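You operate a simulated robot arm through the tools that you are given. There is no shell and no other tool.

You run a simulated robot arm. Do the job below in one go: nothing can be reset, and whatever is moved stays where it is left.

## Task
Open the hand mould and free the cured shell with the lifter.
Fine: slacken both bolts; top half on the wooden rest, shell on the green tray, lifter down again.
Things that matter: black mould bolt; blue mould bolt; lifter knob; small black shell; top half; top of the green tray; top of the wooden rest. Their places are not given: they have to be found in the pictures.

It is judged by the outcome, as a careful person would: the job done as asked, and still so three seconds after it is handed in. It fails if anything else is knocked over, pushed out of place, dropped, spilled or broken.

## Robot
A 6-joint arm with a two-finger gripper, fixed in place. Base frame: the origin is on the floor under the middle of its stand, x ahead of it, y to its left, z up; the work surface is at about z = 0.8. Readings come in m, rad, newtons and seconds.
It reaches about 1.637 m from its shoulder. Its first joint turns from -2.897 to 2.897 rad. Payload 3.43 kg.
The TCP is the grasp point between the finger pads, 0.02 m short of the fingertips. In the tool frame z runs along the fingers and y along their closing line. The gripper opens to 0.19 m; its body begins 0.248 m behind the TCP.
Orientation is that of the tool frame in the base frame, as a unit quaternion [w, x, y, z]. With the fingers straight down and closing along the base's y, the tool's x points along the base's -x, its y along +y and its z along -z.

## Interface
- The arm moves only by the tool move_arm. Its argument "steps" is a list of rows, each a list of 3 entries, a list of its own where there are three numbers: the turn, a rotation vector about the tool's x, y, z in units of 45 degrees (1.0 is 45 degrees), then the shift along the tool's x, y, z in units of 150 mm (1.0 is 150 mm), then the finger opening in m, from 0 to 0.19. In form: [[[ax, ay, az], [dx, dy, dz], claw], ...]. A call has 1 to 20 rows; each row is the pose to reach, as a shift and turn from the pose commanded when the call began, along the tool's axes at that moment. A call with a number of a shift or a turn outside -1 to 1 is refused whole. A row lasts 0.2 s, in which the tool goes at most 0.05 m and 0.15 rad; a call with a longer step from one row to the next is refused whole, and so is a gripper value outside its range. A pose out of reach is approached as far as the arm can. The call stops where the force on the tool passes 90 N (or 10 N more than at its start, if that is more) or the arm is blocked; 0.2 s more then pass. The fingers move at their own pace (about 0.045 m/s each) and stop on an object; they squeeze with about 32 N. The grip force told is the motor's: it shows also when the fingers shut on nothing. Time passes only in rows, and 0.2 s behind the last, so rows that repeat a pose let the fingers close. It gives the time, the measured TCP pose, the force on the tool (base axes), the opening and the grip force at its end, in the units of the frame above (readings bear some noise), with the torque about the TCP (base axes, N m) and any sound that the robot's microphone picked up, and new pictures: "views" is both (left out), scene, wrist or none.
- Cameras (640 x 400 px; columns grow to the right, rows downward): "scene" is fixed at [0.3998, 0.6497, 1.5289]; the picture's right is [-0.75, -0.66, 0.00], its down [-0.53, 0.61, -0.59] and it looks along [0.39, -0.44, -0.81] (base axes); focal length 247 px, centre (320, 200). "wrist" rides on the gripper at [0.07, -0.008, -0.288] in the tool frame; the picture's right is [0.12, 0.99, 0.00], its down [-0.96, 0.12, -0.25] and it looks along [-0.25, 0.03, 0.97] (tool axes); focal length 261 px, centre (320, 200).
- slide_trunk(by): slides the trunk up (or, below 0, down) by that many m; the arm rides with it, the base frame stays. It gives what a move gives, with no picture.
- locate(camera, pixels): there is no depth. For up to 12 entries [column, row, z] of the newest picture of that camera ("zoom" is the newest enlarged one), the place [x, y] in the base frame at which the ray of that pixel passes the height z, good to about 0.003 m. No time passes.
- zoom(camera, box): a new picture of the part [left, top, right, bottom] of that camera's present view, enlarged. No time passes.
- job_done(): hands the job in; it is judged then, once.

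Leave the gripper open and the arm clear of the work at the hand-in unless told otherwise.

The tools are called after ">>>" by a JSON object that holds its "name" and its "arguments". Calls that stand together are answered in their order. move_arm: Moves the arm, as the interface text tells. Its arguments: {"type":"object","properties":{"steps":{"type":"array"},"views":{"type":"string","enum":["both","scene","wrist","none"]}},"required":["steps"]} The other tools are called the same way: slide_trunk (by) moves the trunk up or down; locate (camera, pixels) gives the place at which the rays of pixels pass given heights; zoom (camera, box) takes an enlarged picture of a part of a camera's view; job_done () hands the job in.

At the start:

```text
t: 0.0
eef_pos: [0.8029, 0.2729, 1.1692]
orientation: [0.0, 0.0, 1.0, 0.0]
ft_force: [-0.5, 0.2, -0.1]
wrist_torque: [-0.03, -0.01, 0.0]
finger_gap: 0.19
finger_force: 0.1
trunk travel left (down, up): [-0.15, 0.09]
```

scene: 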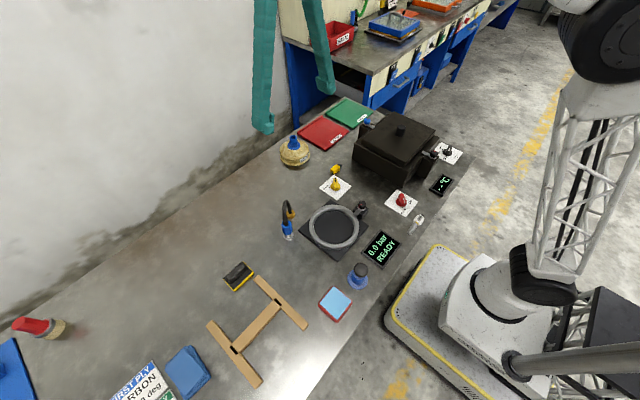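
wrist: 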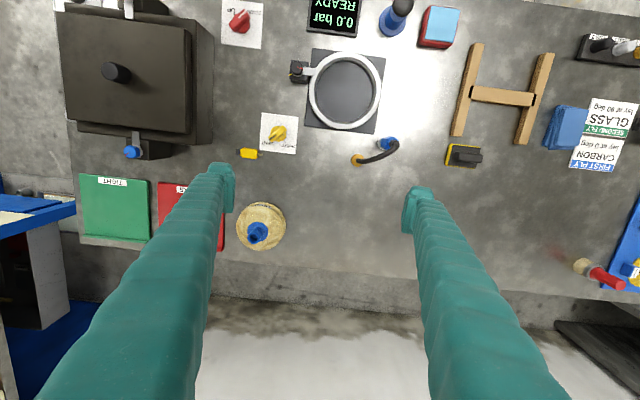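

I see the mould (dark box) at about scene (400,148), with red and green trays at (325,130) and (350,113) and an H-shaped wooden rest at (255,330). I'll zoom in on these first.

>>> {"name": "zoom", "arguments": {"camera": "scene", "box": [340, 90, 480, 210]}}

>>> {"name": "zoom", "arguments": {"camera": "wrist", "box": [40, 0, 240, 180]}}

>>> {"name": "zoom", "arguments": {"camera": "scene", "box": [190, 250, 360, 400]}}

>>> {"name": "zoom", "arguments": {"camera": "scene", "box": [280, 90, 400, 220]}}

```text
3.33 times, centred on (410, 150) of scene
```

zoom: 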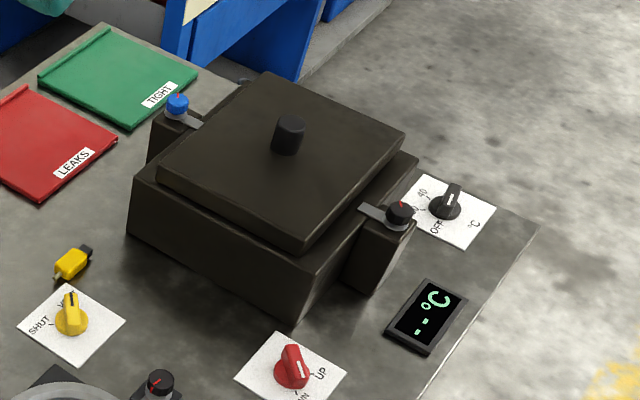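

```text
2.22 times, centred on (140, 90) of wrist
```

zoom: 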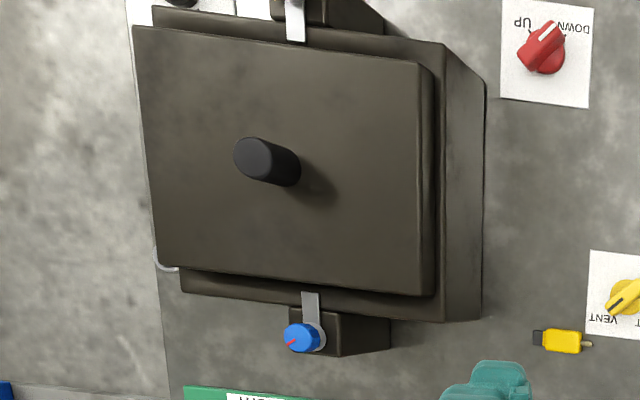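

```text
2.67 times, centred on (275, 325) of scene
```

zoom: 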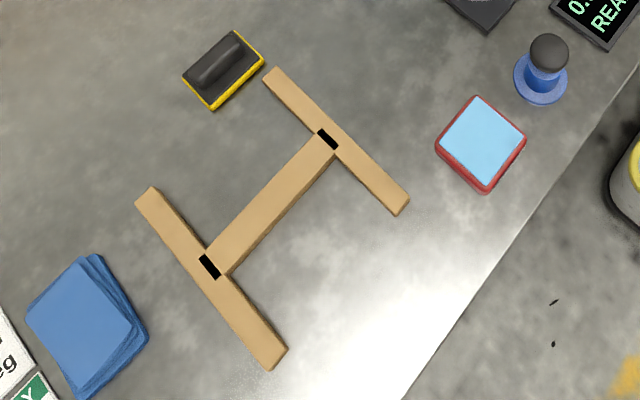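

```text
3.08 times, centred on (340, 155) of scene
```

zoom: 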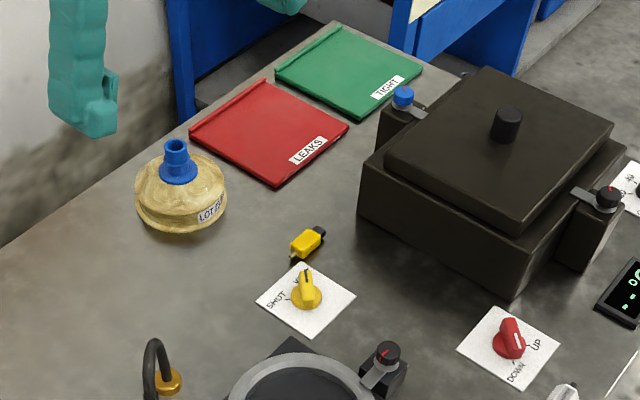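

The mould has a blue bolt (scene ~ (367,121)), a black bolt (~(434,153)), a handle on the top half (~(401,129)) and a red lifter knob (~(402,200)) on an UP/DOWN plate. I'll triangulate heights by locating the same points from both cameras.

>>> {"name": "locate", "arguments": {"camera": "scene", "pixels": [[367, 121, 0.8], [367, 121, 1.0], [434, 153, 0.8], [434, 153, 1.0], [401, 126, 0.8], [401, 126, 1.0], [401, 198, 0.8], [401, 198, 0.9], [323, 133, 0.8], [349, 114, 0.8], [255, 330, 0.8], [255, 330, 0.85]]}}

>>> {"name": "locate", "arguments": {"camera": "wrist", "pixels": [[131, 152, 0.8], [131, 152, 1.0], [112, 70, 0.8], [112, 70, 1.0], [240, 21, 0.8], [240, 21, 0.9], [115, 208, 0.8], [500, 97, 0.8], [500, 97, 0.85], [467, 90, 0.85], [535, 98, 0.85], [345, 90, 0.85]]}}

```text
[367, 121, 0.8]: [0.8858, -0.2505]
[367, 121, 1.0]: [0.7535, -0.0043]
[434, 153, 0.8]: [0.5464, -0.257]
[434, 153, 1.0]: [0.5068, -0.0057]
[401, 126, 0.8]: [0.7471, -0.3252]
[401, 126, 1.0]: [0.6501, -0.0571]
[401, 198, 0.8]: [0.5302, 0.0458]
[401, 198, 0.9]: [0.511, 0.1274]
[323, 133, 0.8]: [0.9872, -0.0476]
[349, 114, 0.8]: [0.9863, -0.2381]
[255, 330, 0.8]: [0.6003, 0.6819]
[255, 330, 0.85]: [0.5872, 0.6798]
```

```text
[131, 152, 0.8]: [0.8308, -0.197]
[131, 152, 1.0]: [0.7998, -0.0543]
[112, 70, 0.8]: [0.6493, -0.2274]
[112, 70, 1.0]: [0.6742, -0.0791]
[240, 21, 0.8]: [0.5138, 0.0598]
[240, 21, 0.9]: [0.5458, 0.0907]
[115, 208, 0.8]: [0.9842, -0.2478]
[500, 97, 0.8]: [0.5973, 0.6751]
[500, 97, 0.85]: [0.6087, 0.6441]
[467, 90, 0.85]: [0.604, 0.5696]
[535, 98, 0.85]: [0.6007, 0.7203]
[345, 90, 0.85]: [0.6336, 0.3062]
```

Triangulated: blue bolt ≈ (0.814, -0.121, 0.906), black bolt ≈ (0.525, -0.124, 0.906), top-half handle ≈ (0.67, -0.108, top 0.96), lifter knob ≈ (0.524, 0.068, 0.83), and the rest is low around (0.60, 0.675). Next I move the arm at height towards the mould so the wrist camera can look at it.

>>> {"name": "move_arm", "arguments": {"steps": [[[0, 0, 0], [0.1, -0.25, 0], 0.19], [[0, 0, 0], [0.2, -0.5, 0], 0.19], [[0, 0, 0], [0.3, -0.75, 0], 0.19], [[0, 0, 0], [0.4, -1.0, 0], 0.19]], "views": "none"}}

>>> {"name": "move_arm", "arguments": {"steps": [[[0, 0, 0], [0.1, -0.25, 0], 0.19], [[0, 0, 0], [0.2, -0.5, 0], 0.19], [[0, 0, 0], [0.3, -0.75, 0], 0.19], [[0, 0, 0], [0.4, -1.0, 0], 0.19]], "views": "none"}}

>>> {"name": "move_arm", "arguments": {"steps": [[[0, 0, 0], [0.1, -0.2, 0], 0.19], [[0, 0, 0], [0.2, -0.4, 0], 0.19], [[0, 0, 0], [0.4, -0.587, 0], 0.19], [[0, 0, 0], [0.42, -0.587, 0], 0.19]]}}

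```text
t: 1.0
eef_pos: [0.7432, 0.1229, 1.1687]
orientation: [0.0, -0.001, 1.0, 0.0]
ft_force: [0.4, 0.7, -0.4]
wrist_torque: [-0.13, 0.08, -0.02]
finger_gap: 0.1901
finger_force: 0.0
trunk travel left (down, up): [-0.15, 0.09]
```

```text
t: 2.0
eef_pos: [0.6818, -0.0269, 1.1691]
orientation: [0.0, 0.0, 1.0, 0.0]
ft_force: [1.8, 0.5, -0.3]
wrist_torque: [-0.17, 0.12, 0.01]
finger_gap: 0.1897
finger_force: 0.1
trunk travel left (down, up): [-0.15, 0.09]
```

```text
t: 3.0
eef_pos: [0.6197, -0.1163, 1.1715]
orientation: [0.0, 0.0, 1.0, 0.0]
ft_force: [1.0, -0.3, -0.1]
wrist_torque: [-0.05, 0.02, -0.03]
finger_gap: 0.1899
finger_force: 0.2
trunk travel left (down, up): [-0.15, 0.09]
```

scene: 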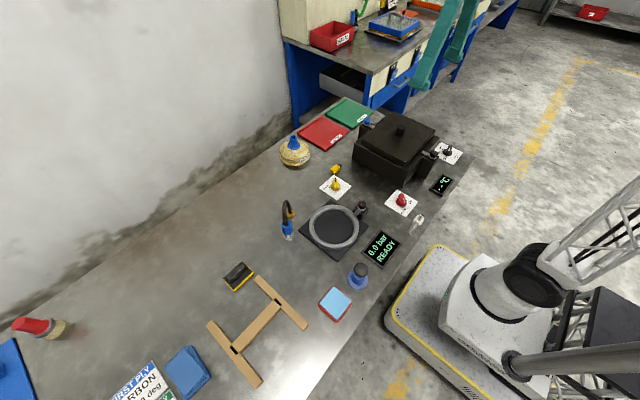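
wrist: 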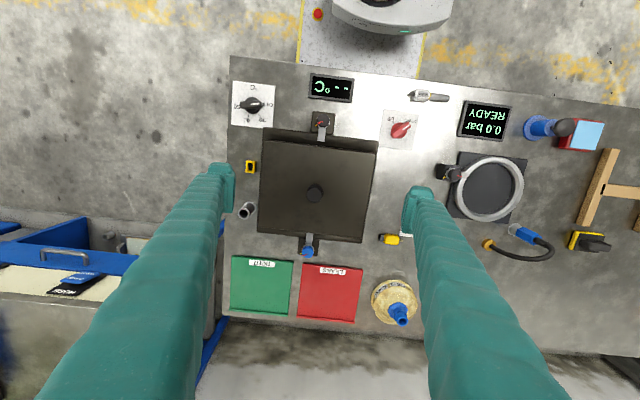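

The wrist camera now looks down on the mould. I'll zoom in on the mould, bolts, lifter knob and trays.

>>> {"name": "zoom", "arguments": {"camera": "wrist", "box": [230, 90, 400, 270]}}

>>> {"name": "zoom", "arguments": {"camera": "wrist", "box": [290, 95, 430, 160]}}

>>> {"name": "zoom", "arguments": {"camera": "wrist", "box": [225, 225, 375, 325]}}

>>> {"name": "locate", "arguments": {"camera": "wrist", "pixels": [[322, 121, 0.906], [308, 252, 0.906], [316, 193, 0.962], [401, 129, 0.83], [262, 285, 0.8], [330, 293, 0.8], [233, 310, 0.8], [290, 316, 0.8], [294, 262, 0.8], [233, 257, 0.8]]}}

```text
2.22 times, centred on (315, 180) of wrist
```

zoom: 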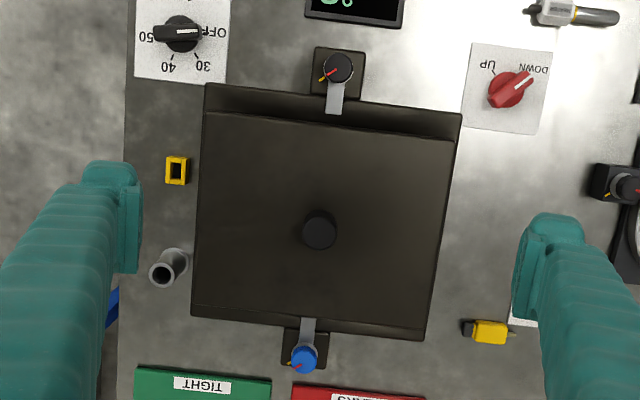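

```text
4.57 times, centred on (360, 128) of wrist
```

zoom: 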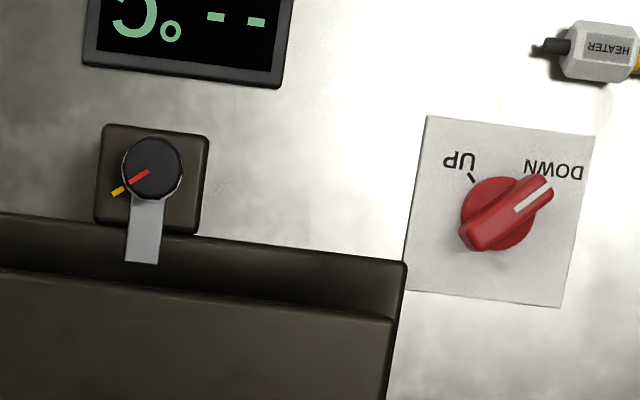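

```text
4.00 times, centred on (300, 275) of wrist
```

zoom: 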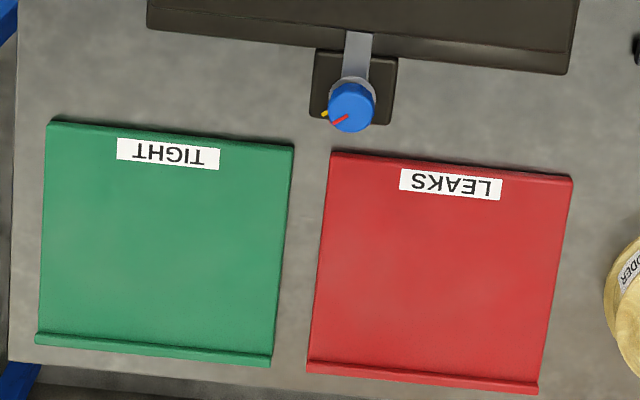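

```text
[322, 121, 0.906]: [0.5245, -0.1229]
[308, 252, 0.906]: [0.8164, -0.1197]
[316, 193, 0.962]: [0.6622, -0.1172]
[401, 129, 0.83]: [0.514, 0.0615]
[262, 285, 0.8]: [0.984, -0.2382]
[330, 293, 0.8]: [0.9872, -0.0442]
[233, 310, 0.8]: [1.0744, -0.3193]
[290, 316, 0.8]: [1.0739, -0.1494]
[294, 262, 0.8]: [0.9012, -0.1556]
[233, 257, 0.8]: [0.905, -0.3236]
```

Bolts show a red witness mark lined up with a yellow mark (tight). I need better heights of bolt heads, post blocks, tabs; I'll zoom tight on both bolts from both cameras.

>>> {"name": "zoom", "arguments": {"camera": "scene", "box": [415, 135, 465, 185]}}

>>> {"name": "zoom", "arguments": {"camera": "scene", "box": [345, 100, 405, 150]}}

>>> {"name": "zoom", "arguments": {"camera": "scene", "box": [380, 180, 430, 220]}}

>>> {"name": "zoom", "arguments": {"camera": "wrist", "box": [300, 100, 350, 150]}}

```text
8.00 times, centred on (440, 160) of scene
```

zoom: 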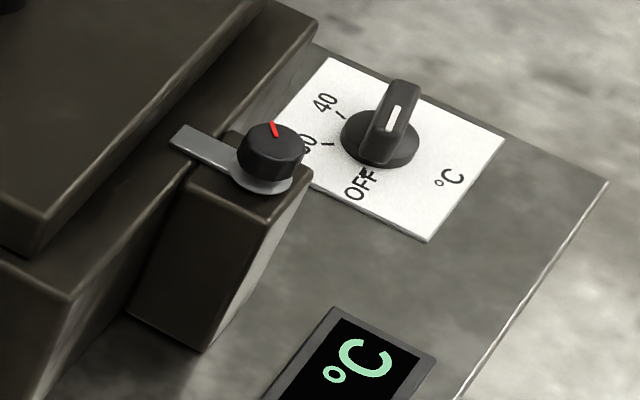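

```text
8.00 times, centred on (375, 125) of scene
```

zoom: 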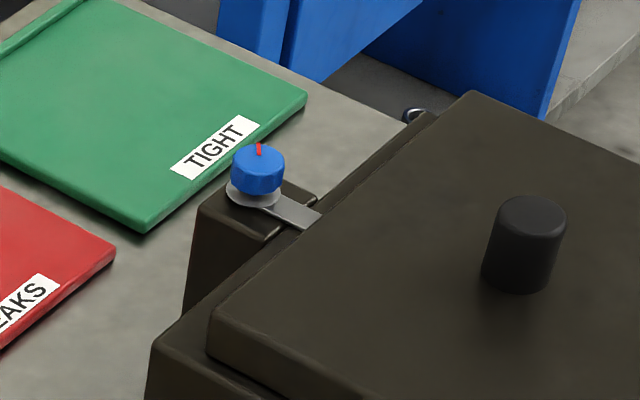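

```text
10.00 times, centred on (405, 200) of scene
```

zoom: 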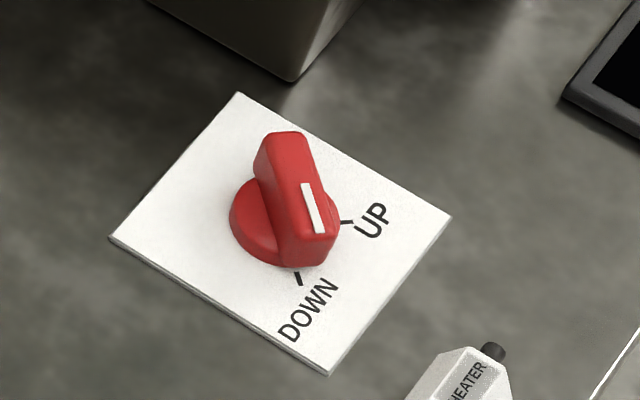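

```text
8.00 times, centred on (325, 125) of wrist
```

zoom: 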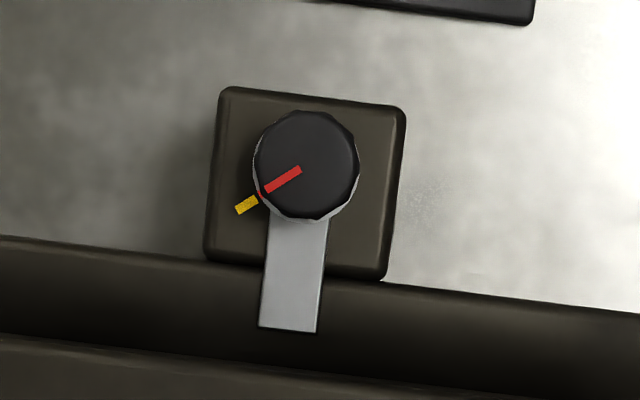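

Let me locate the ledge edge, top-half edge, lifter knob outline and label marks.

>>> {"name": "locate", "arguments": {"camera": "wrist", "pixels": [[322, 133, 0.884], [322, 144, 0.884], [322, 144, 0.92], [262, 129, 0.884], [377, 141, 0.884], [257, 231, 0.884], [361, 243, 0.884], [316, 141, 0.887], [302, 103, 0.8], [382, 109, 0.8], [419, 112, 0.8], [381, 146, 0.8]]}}

>>> {"name": "zoom", "arguments": {"camera": "wrist", "box": [375, 105, 425, 155]}}

```text
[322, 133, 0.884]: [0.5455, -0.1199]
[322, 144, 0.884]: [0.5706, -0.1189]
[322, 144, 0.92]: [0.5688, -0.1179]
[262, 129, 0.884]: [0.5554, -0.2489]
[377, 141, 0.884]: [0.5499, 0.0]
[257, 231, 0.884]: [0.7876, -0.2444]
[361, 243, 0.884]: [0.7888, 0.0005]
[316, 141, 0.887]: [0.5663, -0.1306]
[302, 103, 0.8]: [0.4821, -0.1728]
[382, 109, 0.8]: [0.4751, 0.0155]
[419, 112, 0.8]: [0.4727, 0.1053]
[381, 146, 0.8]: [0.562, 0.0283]
```

```text
8.00 times, centred on (400, 130) of wrist
```

zoom: 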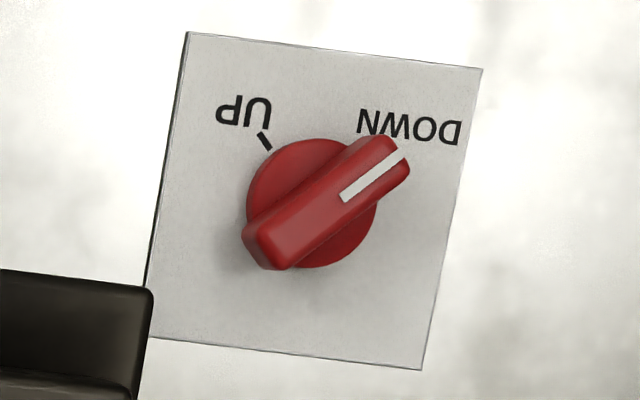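

Black bolt is at (0.5245, -0.123), head top ≈0.906, block/ledge ≈0.884. I'll move over it, turned 45° clockwise (seen from above) so that I later have 90° of counter-clockwise travel with the fingers staying clear of the mould, narrowing the fingers to 0.07.

>>> {"name": "move_arm", "arguments": {"steps": [[[0, 0, 0.15], [0.1, -0.01, 0], 0.07], [[0, 0, 0.3], [0.2, -0.02, 0], 0.07], [[0, 0, 0.45], [0.3, -0.03, 0], 0.07], [[0, 0, 0.6], [0.4, -0.04, 0], 0.07], [[0, 0, 0.75], [0.5, -0.045, 0], 0.07], [[0, 0, 0.9], [0.6, -0.045, 0.1], 0.07], [[0, 0, 1.0], [0.635, -0.045, 0.3], 0.07], [[0, 0, 1.0], [0.635, -0.045, 0.6], 0.07], [[0, 0, 1.0], [0.635, -0.045, 0.9], 0.07]]}}

```text
t: 5.0
eef_pos: [0.5225, -0.1219, 1.0342]
orientation: [0.0, 0.383, 0.924, 0.0]
ft_force: [-0.2, 1.0, 0.4]
wrist_torque: [0.02, -0.06, 0.02]
finger_gap: 0.0703
finger_force: 0.0
trunk travel left (down, up): [-0.15, 0.09]
```

scene: 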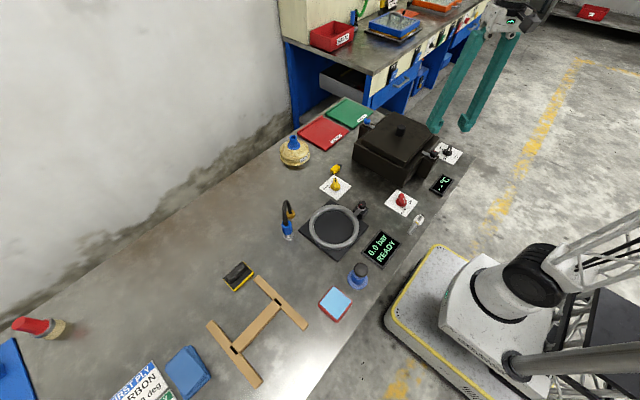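
wrist: 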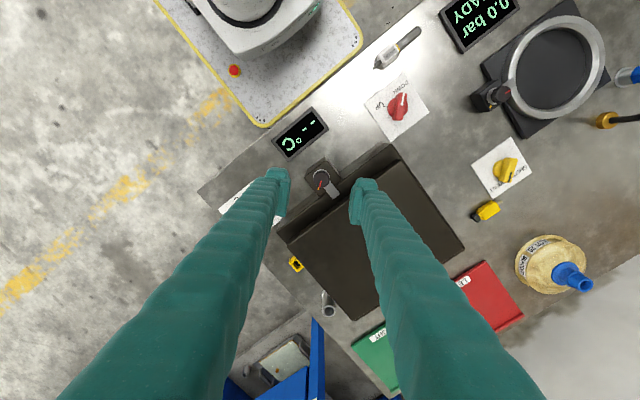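

Fingers straddle the bolt axis. I'll check the bolt's position precisely in a wrist zoom around (321,180).

>>> {"name": "zoom", "arguments": {"camera": "wrist", "box": [295, 155, 350, 210]}}

>>> {"name": "locate", "arguments": {"camera": "zoom", "pixels": [[320, 200, 0.906]]}}

```text
7.27 times, centred on (322, 182) of wrist
```

zoom: 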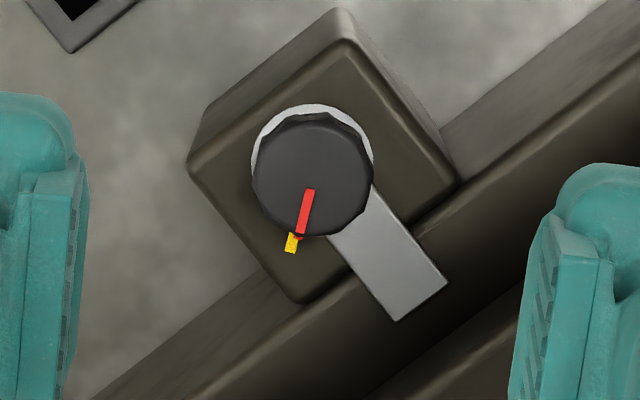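

```text
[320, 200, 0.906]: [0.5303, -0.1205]
```

>>> {"name": "zoom", "arguments": {"camera": "scene", "box": [410, 20, 530, 140]}}

>>> {"name": "zoom", "arguments": {"camera": "wrist", "box": [250, 150, 390, 240]}}

>>> {"name": "locate", "arguments": {"camera": "wrist", "pixels": [[320.9, 178.6, 0.906], [320.9, 178.6, 0.9], [353, 200, 1.014], [378, 200, 1.014], [290, 200, 1.014], [265, 200, 1.014]]}}

```text
3.33 times, centred on (470, 80) of scene
```

zoom: 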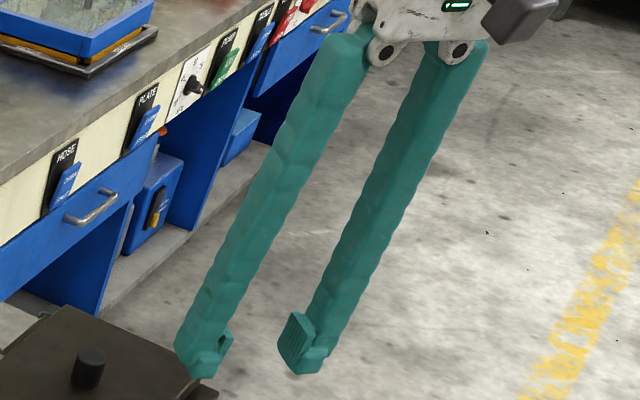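

```text
4.44 times, centred on (320, 195) of wrist
```

zoom: 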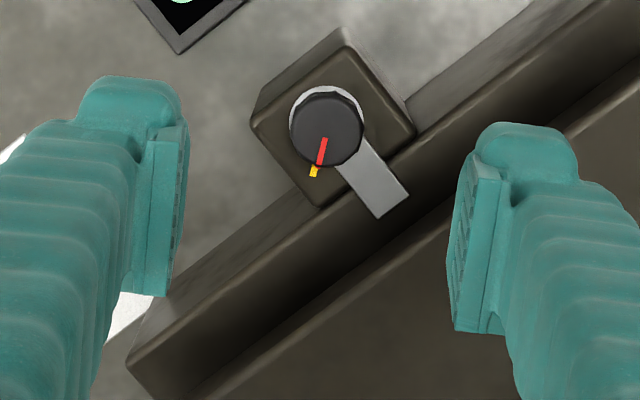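

```text
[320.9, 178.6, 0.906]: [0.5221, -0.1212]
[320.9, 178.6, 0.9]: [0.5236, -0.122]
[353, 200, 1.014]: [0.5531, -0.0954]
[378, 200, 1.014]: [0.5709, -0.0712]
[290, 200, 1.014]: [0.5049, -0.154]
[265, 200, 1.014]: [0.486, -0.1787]
```

TCP (0.5225,-0.1219) is already aligned with the bolt (≈0.523,-0.1215). I'll reduce the clockwise offset to 30° to keep the mould-side finger clear of the top half, narrow to 0.05, and descend to z≈0.934.

>>> {"name": "move_arm", "arguments": {"steps": [[[0, 0, -0.17], [0, 0, 0.1], 0.05], [[0, 0, -0.333], [0, 0, 0.25], 0.05], [[0, 0, -0.333], [0, 0, 0.4], 0.05], [[0, 0, -0.333], [0, 0, 0.55], 0.05], [[0, 0, -0.333], [0, 0, 0.667], 0.05]]}}

```text
t: 6.2
eef_pos: [0.5244, -0.122, 0.9346]
orientation: [0.001, 0.258, 0.966, 0.001]
ft_force: [0.0, 0.2, 0.1]
wrist_torque: [-0.01, -0.02, 0.01]
finger_gap: 0.0502
finger_force: 0.1
trunk travel left (down, up): [-0.15, 0.09]
```

scene: 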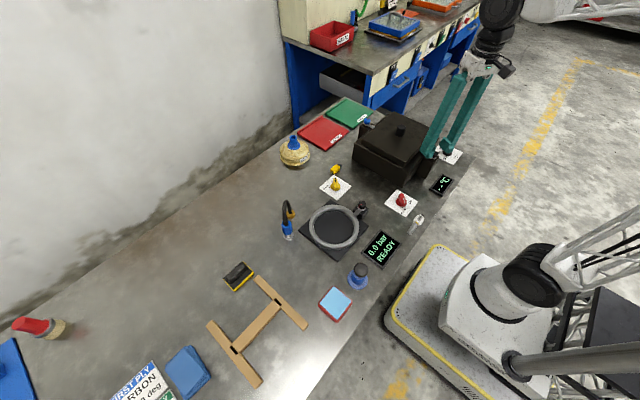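
wrist: 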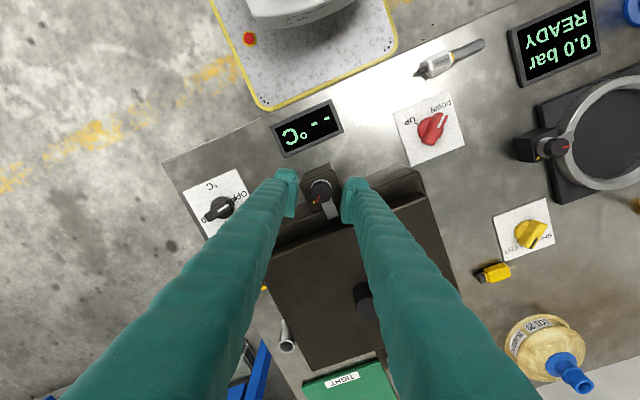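

>>> {"name": "zoom", "arguments": {"camera": "wrist", "box": [280, 150, 360, 230]}}

>>> {"name": "zoom", "arguments": {"camera": "scene", "box": [400, 120, 470, 180]}}

```text
5.00 times, centred on (320, 190) of wrist
```

zoom: 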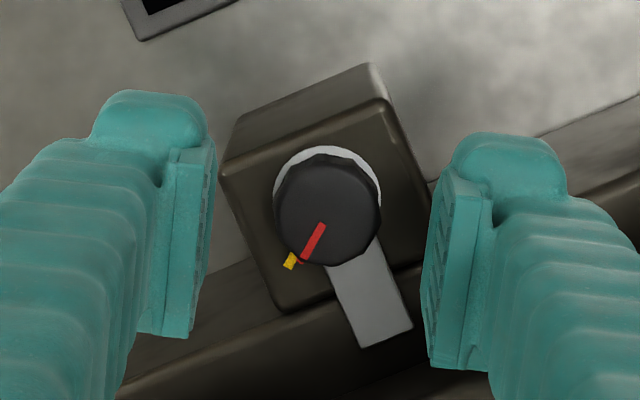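

```text
6.67 times, centred on (435, 150) of scene
```

zoom: 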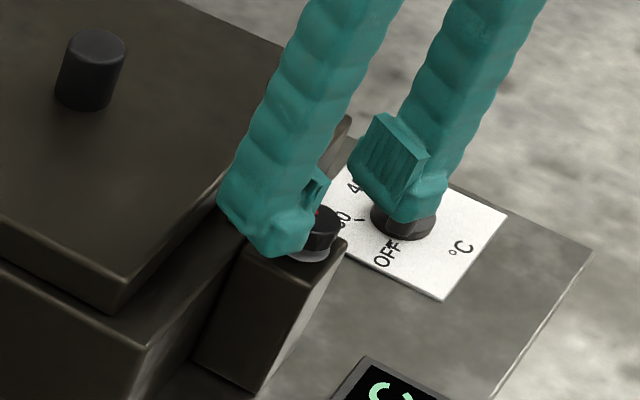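

Head is centred within ~2 mm (wrist (321.6,192)). I'll shift 2 mm along the closing line, descend to TCP z≈0.911 (tips ≈0.891) and watch force.

>>> {"name": "move_arm", "arguments": {"steps": [[[0, 0, 0], [-0.005, 0.013, 0.08], 0.05], [[0, 0, 0], [-0.005, 0.013, 0.155], 0.05]], "views": "wrist"}}

>>> {"name": "zoom", "arguments": {"camera": "wrist", "box": [280, 150, 360, 230]}}

>>> {"name": "zoom", "arguments": {"camera": "scene", "box": [405, 125, 465, 175]}}

```text
t: 6.8
eef_pos: [0.5257, -0.1196, 0.9126]
orientation: [0.0, 0.259, 0.966, 0.0]
ft_force: [0.7, 0.1, -0.2]
wrist_torque: [-0.02, -0.05, -0.02]
finger_gap: 0.05
finger_force: 0.0
trunk travel left (down, up): [-0.15, 0.09]
```

wrist: 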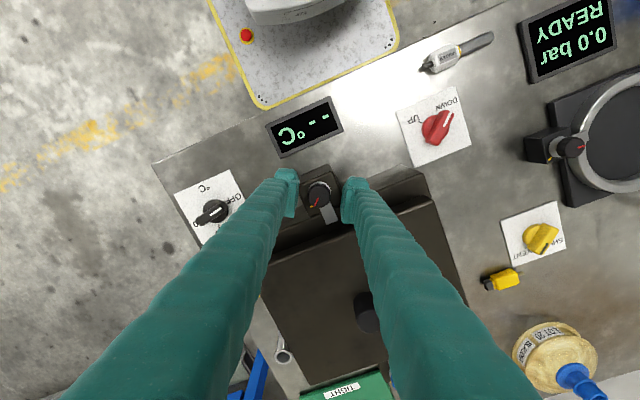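

```text
5.00 times, centred on (320, 190) of wrist
```

zoom: 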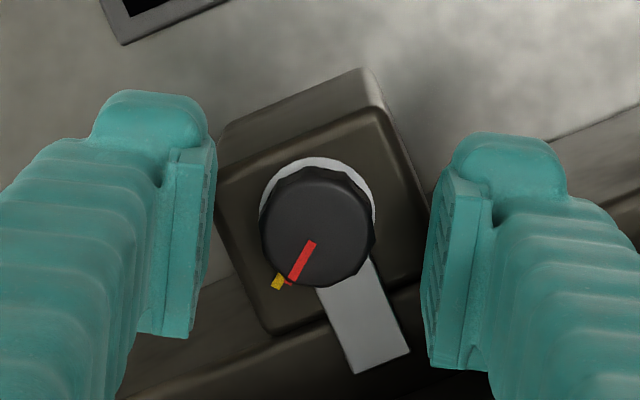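

```text
8.00 times, centred on (435, 150) of scene
```

zoom: 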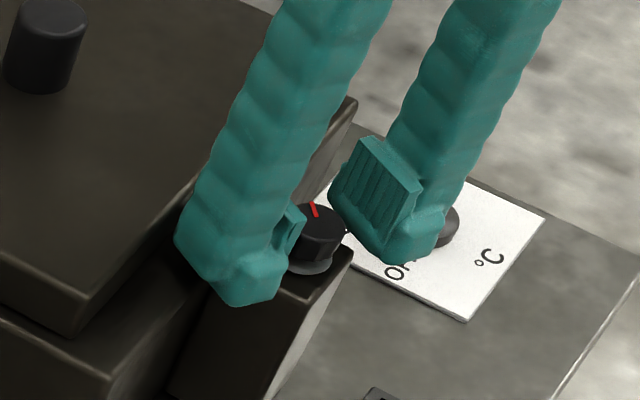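

Centred. Now close on the black bolt head.

>>> {"name": "move_arm", "arguments": {"steps": [[[0, 0, 0], [0, 0, 0], 0.0], [[0, 0, 0], [0, 0, 0], 0.0], [[0, 0, 0], [0, 0, 0], 0.0], [[0, 0, 0], [0, 0, 0], 0.0]], "views": "wrist"}}

>>> {"name": "zoom", "arguments": {"camera": "wrist", "box": [280, 150, 360, 230]}}

```text
t: 7.8
eef_pos: [0.5256, -0.1215, 0.9107]
orientation: [0.0, 0.259, 0.966, 0.0]
ft_force: [-6.2, -7.8, -2.9]
wrist_torque: [-0.09, 0.04, -0.08]
finger_gap: 0.0244
finger_force: 45.2
trunk travel left (down, up): [-0.15, 0.09]
```

wrist: 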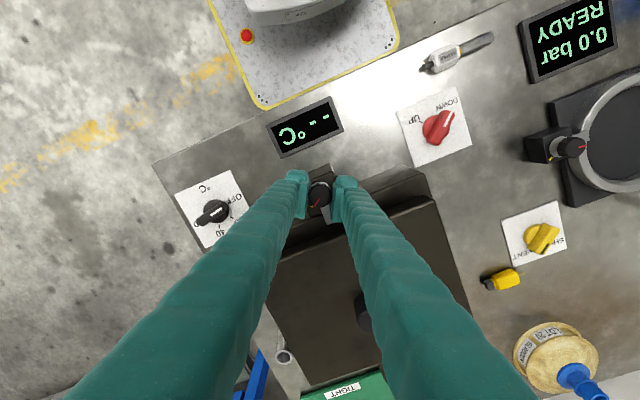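

```text
5.00 times, centred on (320, 190) of wrist
```

zoom: 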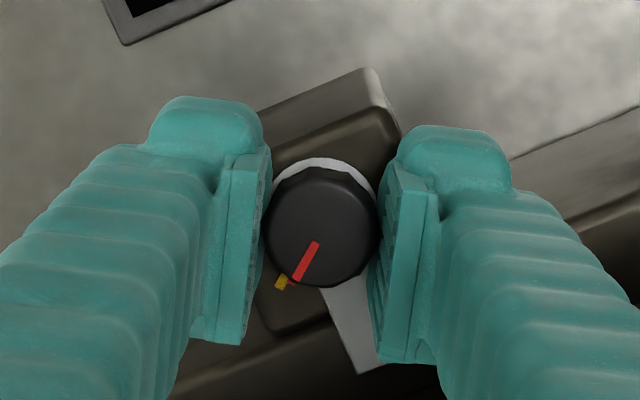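

Gripped (gap 0.0244). Now turn counter-clockwise (negative about tool z) by 45°.

>>> {"name": "move_arm", "arguments": {"steps": [[[0, 0, -0.13], [0, 0, 0], 0.0], [[0, 0, -0.26], [0, 0, 0], 0.0], [[0, 0, -0.39], [0, 0, 0], 0.0], [[0, 0, -0.52], [0, 0, 0], 0.0], [[0, 0, -0.65], [0, 0, 0], 0.0], [[0, 0, -0.78], [0, 0, 0], 0.0], [[0, 0, -0.9], [0, 0, 0], 0.0], [[0, 0, -1.0], [0, 0, 0], 0.0]], "views": "wrist"}}

>>> {"name": "zoom", "arguments": {"camera": "wrist", "box": [280, 150, 360, 230]}}

```text
t: 9.6
eef_pos: [0.5255, -0.1201, 0.9106]
orientation: [0.0, -0.131, 0.991, -0.001]
ft_force: [-7.1, 11.5, -0.7]
wrist_torque: [0.18, -0.11, -0.06]
finger_gap: 0.0246
finger_force: 45.1
trunk travel left (down, up): [-0.15, 0.09]
```

wrist: 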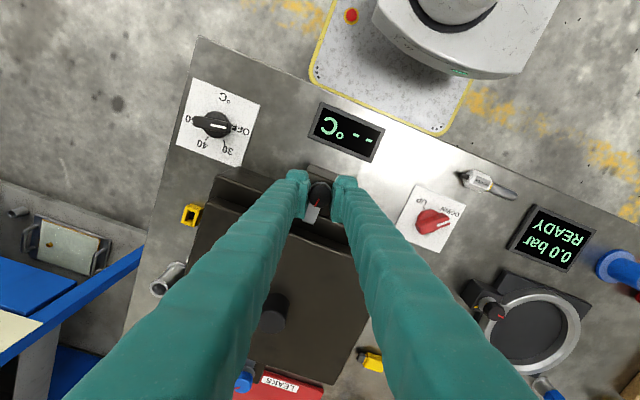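

```text
5.00 times, centred on (320, 190) of wrist
```

zoom: 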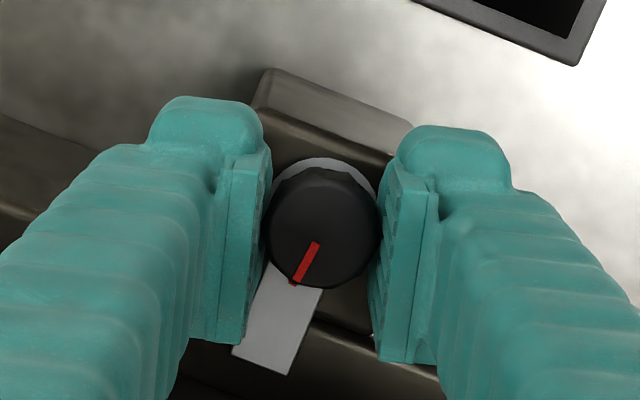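

The head turned with the fingers (red mark fixed in gripper view, tab stayed). Low torque. Continue another 30°.

>>> {"name": "move_arm", "arguments": {"steps": [[[0, 0, -0.13], [0, 0, 0], 0.0], [[0, 0, -0.26], [0, 0, 0], 0.0], [[0, 0, -0.39], [0, 0, 0], 0.0], [[0, 0, -0.52], [0, 0, 0], 0.0], [[0, 0, -0.667], [0, 0, 0], 0.0]], "views": "wrist"}}

>>> {"name": "zoom", "arguments": {"camera": "wrist", "box": [280, 150, 360, 230]}}

>>> {"name": "zoom", "arguments": {"camera": "scene", "box": [405, 125, 465, 175]}}

```text
t: 10.8
eef_pos: [0.5248, -0.1192, 0.9121]
orientation: [0.0, -0.383, 0.924, -0.001]
ft_force: [-14.4, 22.8, 2.4]
wrist_torque: [0.29, -0.02, -0.06]
finger_gap: 0.0243
finger_force: 45.0
trunk travel left (down, up): [-0.15, 0.09]
```

wrist: 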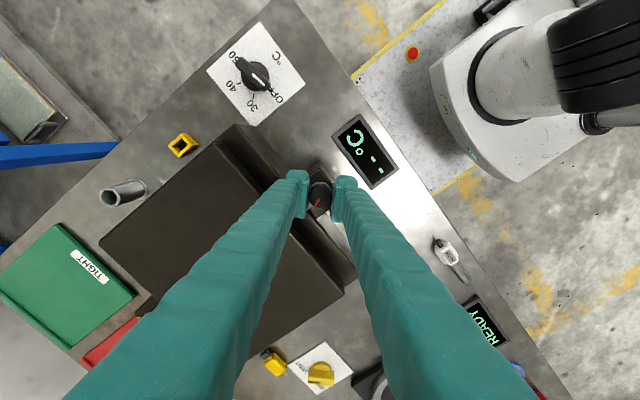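

```text
5.00 times, centred on (320, 190) of wrist
```

zoom: 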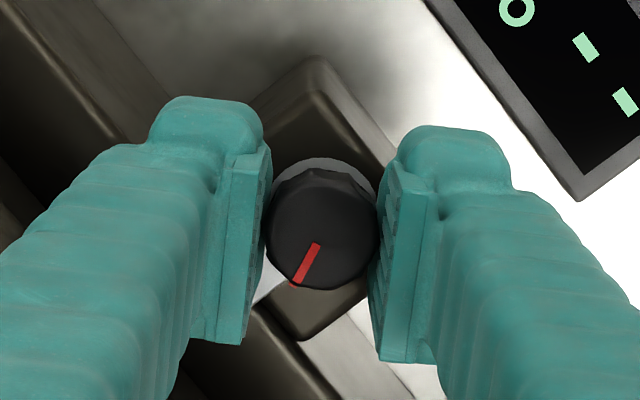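

```text
8.00 times, centred on (435, 150) of scene
```

zoom: 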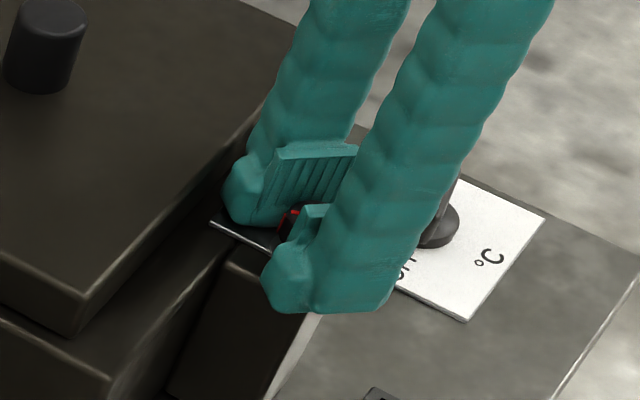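

Turned 75° in total. I'll open slightly (0.036, keeping the mould-side finger clear), rise straight up and look.

>>> {"name": "move_arm", "arguments": {"steps": [[[0, 0, 0], [0, 0, 0], 0.036], [[0, 0, 0], [0, 0, 0], 0.036], [[0, 0, 0], [0, 0, -0.1], 0.036], [[0, 0, 0], [0, 0, -0.3], 0.036], [[0, 0, 0], [0, 0, -0.5], 0.05], [[0, 0, 0], [0, 0, -0.6], 0.05]], "views": "wrist"}}

>>> {"name": "zoom", "arguments": {"camera": "wrist", "box": [280, 150, 360, 230]}}

>>> {"name": "zoom", "arguments": {"camera": "scene", "box": [405, 125, 465, 175]}}

```text
t: 12.2
eef_pos: [0.527, -0.1211, 1.0027]
orientation: [0.0, -0.383, 0.924, 0.0]
ft_force: [0.2, -0.4, 0.1]
wrist_torque: [-0.01, 0.05, 0.01]
finger_gap: 0.0501
finger_force: 0.1
trunk travel left (down, up): [-0.15, 0.09]
```

wrist: 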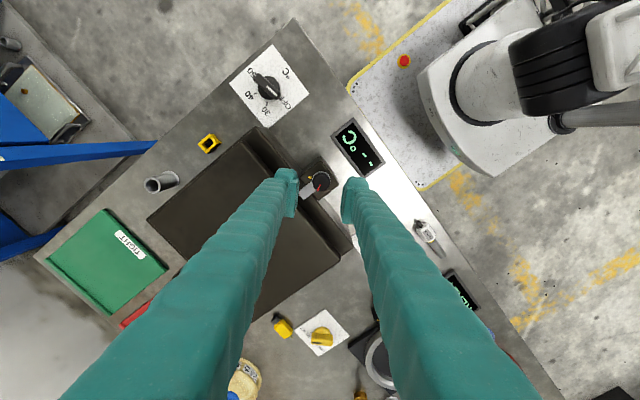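

```text
5.00 times, centred on (320, 190) of wrist
```

zoom: 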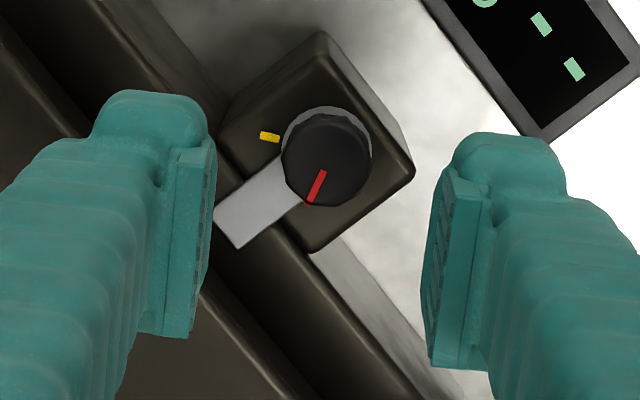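

```text
8.00 times, centred on (435, 150) of scene
```

zoom: 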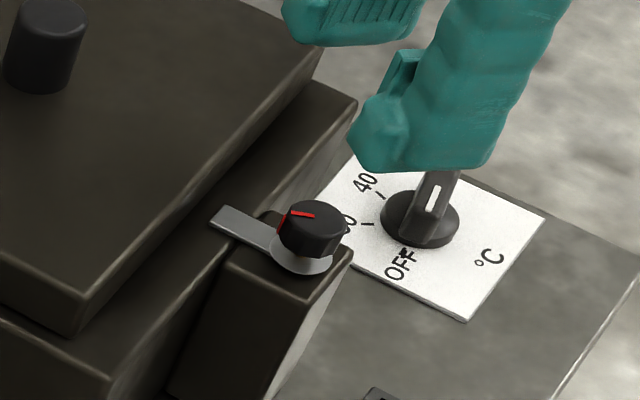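

Bolt moved cleanly to ~75°. To be certain it's slack I'll regrip and turn another ~75° (watching for a stop). First rotate the gripper back clockwise at height.

>>> {"name": "move_arm", "arguments": {"steps": [[[0, 0, 0.18], [0.007, 0.007, 0], 0.05], [[0, 0, 0.36], [0.007, 0.007, 0], 0.05], [[0, 0, 0.54], [0.007, 0.007, 0], 0.05], [[0, 0, 0.72], [0.007, 0.007, 0], 0.05], [[0, 0, 0.9], [0.007, 0.007, 0], 0.05], [[0, 0, 1.0], [0.007, 0.007, 0], 0.05]], "views": "none"}}

>>> {"name": "move_arm", "arguments": {"steps": [[[0, 0, 0.18], [0, 0, 0.1], 0.05], [[0, 0, 0.36], [0, 0, 0.2], 0.05], [[0, 0, 0.54], [0, 0, 0.3], 0.05], [[0, 0, 0.667], [0, 0, 0.4], 0.05], [[0, 0, 0.667], [0, 0, 0.45], 0.05]], "views": "wrist"}}

>>> {"name": "zoom", "arguments": {"camera": "wrist", "box": [280, 150, 360, 230]}}

```text
t: 13.6
eef_pos: [0.5249, -0.1202, 1.0015]
orientation: [0.0, 0.001, 1.0, 0.0]
ft_force: [-0.5, 0.0, 0.1]
wrist_torque: [-0.03, 0.01, -0.04]
finger_gap: 0.0499
finger_force: 0.0
trunk travel left (down, up): [-0.15, 0.09]
```

```text
t: 14.8
eef_pos: [0.5237, -0.1194, 0.9326]
orientation: [-0.001, 0.26, 0.966, 0.0]
ft_force: [-0.6, 0.2, -0.2]
wrist_torque: [-0.05, -0.01, -0.03]
finger_gap: 0.0498
finger_force: 0.0
trunk travel left (down, up): [-0.15, 0.09]
```

wrist: 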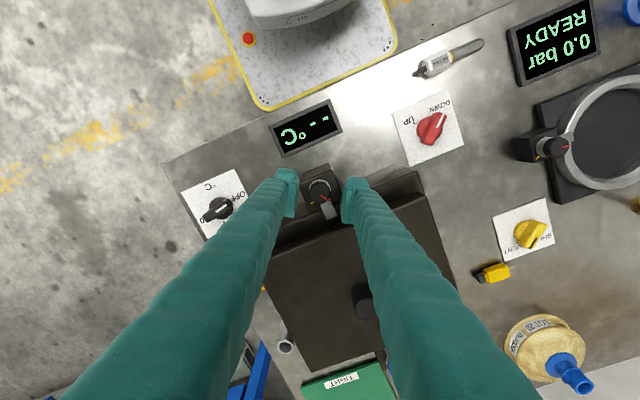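

```text
5.00 times, centred on (320, 190) of wrist
```

zoom: 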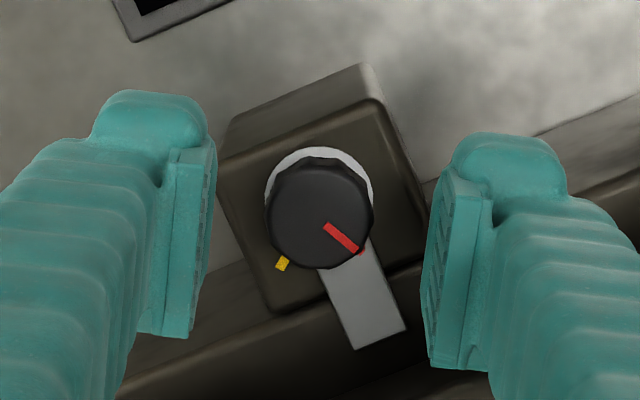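

Centred again. Descend, grip, and turn another 45° counter-clockwise.

>>> {"name": "move_arm", "arguments": {"steps": [[[0, 0, 0], [0, 0, 0.08], 0.05], [[0, 0, 0], [0, 0, 0.144], 0.05], [[0, 0, 0], [0, 0, 0.144], 0.0], [[0, 0, 0], [0, 0, 0.144], 0.0], [[0, 0, 0], [0, 0, 0.144], 0.0], [[0, 0, 0], [0, 0, 0.144], 0.0], [[0, 0, -0.13], [0, 0, 0.144], 0.0], [[0, 0, -0.26], [0, 0, 0.144], 0.0], [[0, 0, -0.39], [0, 0, 0.144], 0.0], [[0, 0, -0.52], [0, 0, 0.144], 0.0], [[0, 0, -0.65], [0, 0, 0.144], 0.0], [[0, 0, -0.78], [0, 0, 0.144], 0.0], [[0, 0, -0.9], [0, 0, 0.144], 0.0], [[0, 0, -1.0], [0, 0, 0.144], 0.0]], "views": "wrist"}}

>>> {"name": "zoom", "arguments": {"camera": "wrist", "box": [280, 150, 360, 230]}}

```text
t: 17.8
eef_pos: [0.524, -0.1199, 0.912]
orientation: [0.0, -0.131, 0.991, -0.001]
ft_force: [2.4, 9.1, -2.8]
wrist_torque: [0.18, -0.35, 0.0]
finger_gap: 0.0249
finger_force: 45.1
trunk travel left (down, up): [-0.15, 0.09]
```

wrist: 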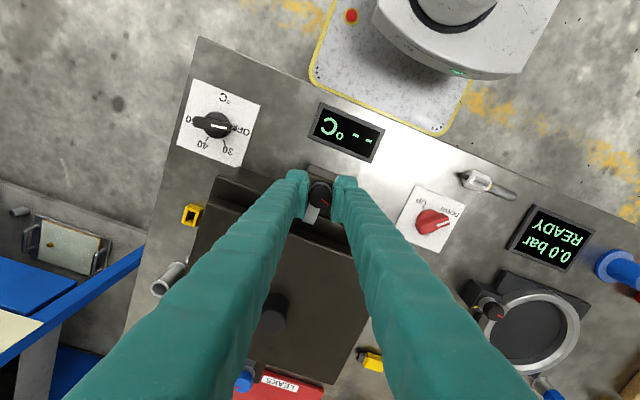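

```text
5.00 times, centred on (320, 190) of wrist
```

zoom: 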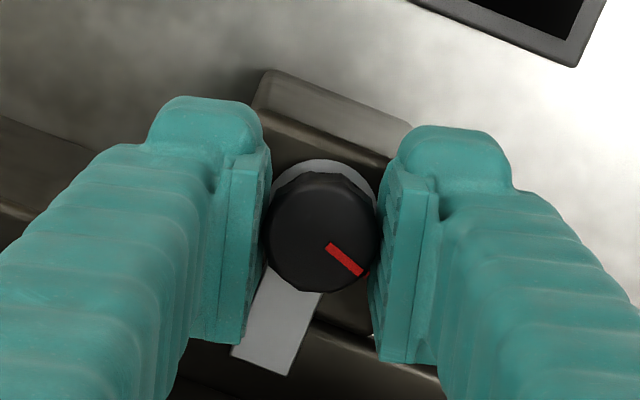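

120° total. Continue 30° more, then release and rise.

>>> {"name": "move_arm", "arguments": {"steps": [[[0, 0, -0.13], [0, 0, 0], 0.0], [[0, 0, -0.26], [0, 0, 0], 0.0], [[0, 0, -0.39], [0, 0, 0], 0.0], [[0, 0, -0.52], [0, 0, 0], 0.0], [[0, 0, -0.667], [0, 0, 0], 0.0]], "views": "none"}}

>>> {"name": "move_arm", "arguments": {"steps": [[[0, 0, 0], [0, 0, 0], 0.036], [[0, 0, 0], [0, 0, 0], 0.036], [[0, 0, 0], [0, 0, -0.1], 0.036], [[0, 0, 0], [0, 0, -0.3], 0.036], [[0, 0, 0], [0, 0, -0.5], 0.05], [[0, 0, 0], [0, 0, -0.6], 0.05]], "views": "wrist"}}

>>> {"name": "zoom", "arguments": {"camera": "wrist", "box": [280, 150, 360, 230]}}

>>> {"name": "zoom", "arguments": {"camera": "scene", "box": [405, 125, 465, 175]}}

```text
t: 19.0
eef_pos: [0.5231, -0.1207, 0.9118]
orientation: [-0.001, -0.383, 0.924, 0.0]
ft_force: [-4.7, 6.2, -10.9]
wrist_torque: [-0.11, 0.16, -0.4]
finger_gap: 0.0242
finger_force: 44.1
trunk travel left (down, up): [-0.15, 0.09]
```

```text
t: 20.4
eef_pos: [0.5244, -0.121, 1.0023]
orientation: [0.0, -0.383, 0.924, 0.0]
ft_force: [-0.1, 0.6, 0.2]
wrist_torque: [0.0, 0.03, 0.01]
finger_gap: 0.0502
finger_force: 0.0
trunk travel left (down, up): [-0.15, 0.09]
```

wrist: 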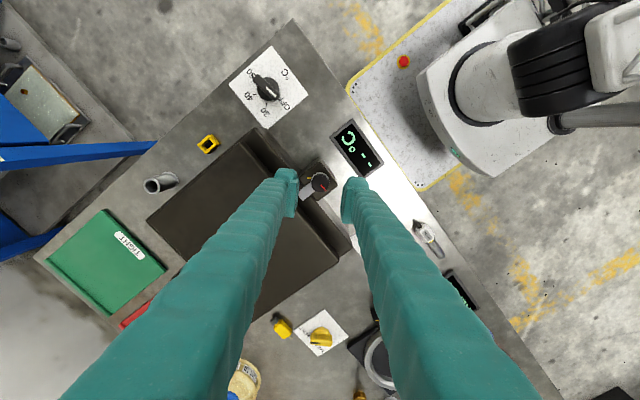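

```text
5.00 times, centred on (320, 190) of wrist
```

zoom: 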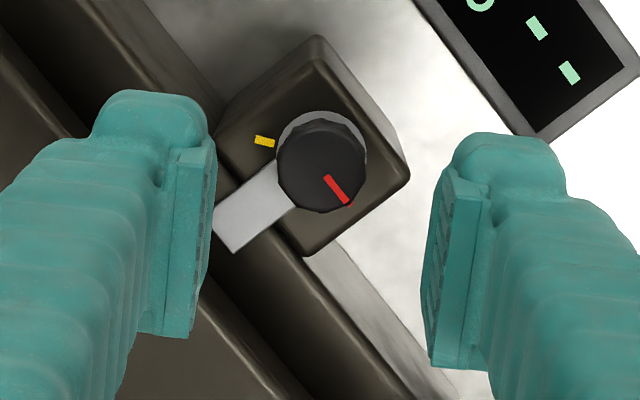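

```text
8.00 times, centred on (435, 150) of scene
```

zoom: 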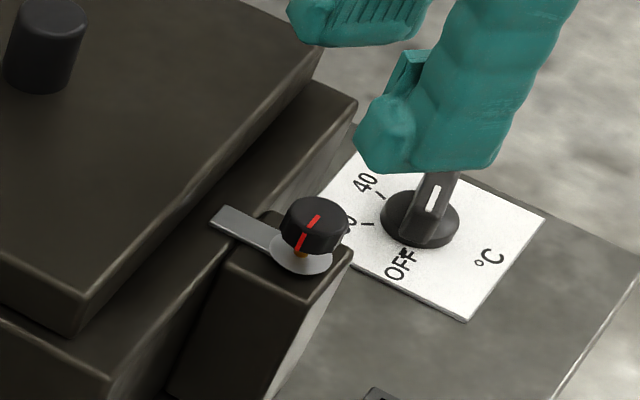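

The black bolt turned ~140° up to its stop (slight torque, head risen a bit) — slack. Now rise and travel over the handle to the blue bolt at (0.816, -0.120).

>>> {"name": "move_arm", "arguments": {"steps": [[[0, 0, 0.167], [0, 0, -0.25], 0.05], [[0, 0, 0.333], [-0.05, -0.05, -0.5], 0.05], [[0, 0, 0.5], [-0.2, -0.2, -0.5], 0.05], [[0, 0, 0.667], [-0.35, -0.35, -0.5], 0.05], [[0, 0, 0.833], [-0.5, -0.5, -0.5], 0.05], [[0, 0, 1.0], [-0.6, -0.6, -0.5], 0.05], [[0, 0, 1.0], [-0.688, -0.688, -0.5], 0.05]], "views": "none"}}

>>> {"name": "move_arm", "arguments": {"steps": [[[0, 0, 0.15], [-0.2, 0, 0], 0.05], [[0, 0, 0.3], [-0.4, 0, 0], 0.05], [[0, 0, 0.45], [-0.6, 0, 0], 0.05], [[0, 0, 0.6], [-0.8, 0, 0], 0.05], [[0, 0, 0.667], [-0.973, 0, 0], 0.05], [[0, 0, 0.667], [-0.973, 0, 0], 0.05]], "views": "wrist"}}

>>> {"name": "zoom", "arguments": {"camera": "wrist", "box": [280, 130, 360, 210]}}

```text
t: 22.0
eef_pos: [0.6686, -0.1201, 1.0767]
orientation: [0.0, 0.0, 1.0, 0.0]
ft_force: [-0.3, -0.5, 0.9]
wrist_torque: [0.01, -0.09, -0.01]
finger_gap: 0.05
finger_force: 0.0
trunk travel left (down, up): [-0.15, 0.09]
```

```text
t: 23.4
eef_pos: [0.8155, -0.1222, 1.0786]
orientation: [-0.001, 0.26, 0.966, 0.0]
ft_force: [-0.6, -0.2, -0.4]
wrist_torque: [0.01, 0.05, -0.02]
finger_gap: 0.05
finger_force: 0.1
trunk travel left (down, up): [-0.15, 0.09]
```

wrist: 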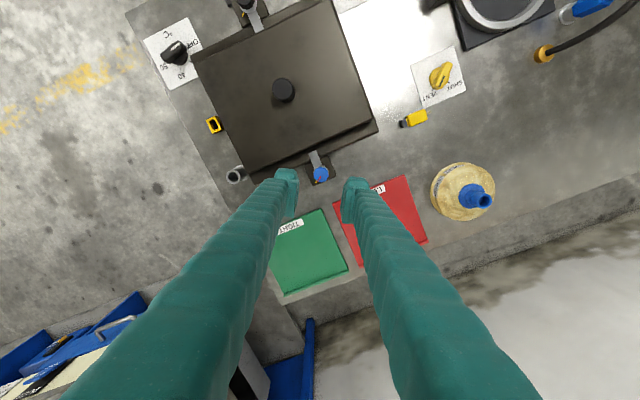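

```text
5.00 times, centred on (320, 170) of wrist
```

zoom: 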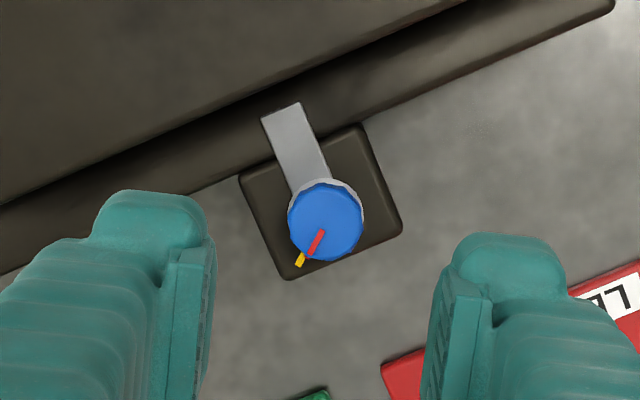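

Blue bolt is at wrist (321.2,174.2), ~2.8 mm off along tool y. Correct and descend to 0.934.

>>> {"name": "move_arm", "arguments": {"steps": [[[0, 0, 0], [-0.006, 0.018, 0.25], 0.05], [[0, 0, 0], [-0.006, 0.018, 0.5], 0.05], [[0, 0, 0], [-0.006, 0.018, 0.75], 0.05], [[0, 0, 0], [-0.006, 0.018, 0.957], 0.05]], "views": "wrist"}}

>>> {"name": "zoom", "arguments": {"camera": "wrist", "box": [280, 150, 360, 230]}}

>>> {"name": "zoom", "arguments": {"camera": "scene", "box": [340, 80, 410, 140]}}

```text
t: 24.4
eef_pos: [0.8164, -0.12, 0.9349]
orientation: [0.0, 0.259, 0.966, -0.001]
ft_force: [-1.0, -0.4, -0.2]
wrist_torque: [0.0, -0.04, -0.02]
finger_gap: 0.0499
finger_force: 0.1
trunk travel left (down, up): [-0.15, 0.09]
```

wrist: 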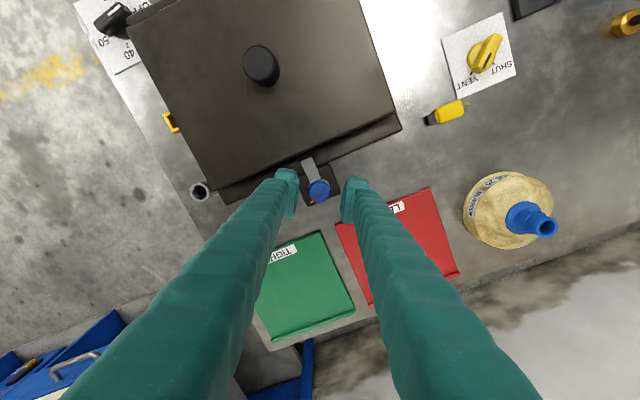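

```text
5.00 times, centred on (320, 190) of wrist
```

zoom: 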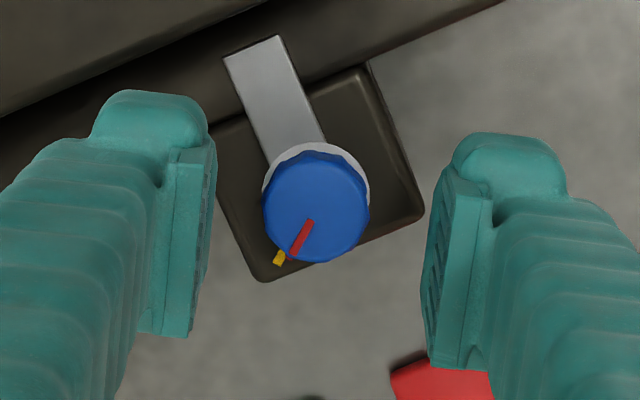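

```text
6.67 times, centred on (375, 110) of scene
```

zoom: 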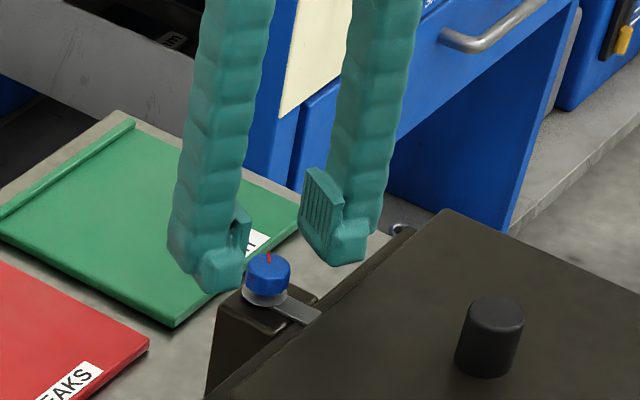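

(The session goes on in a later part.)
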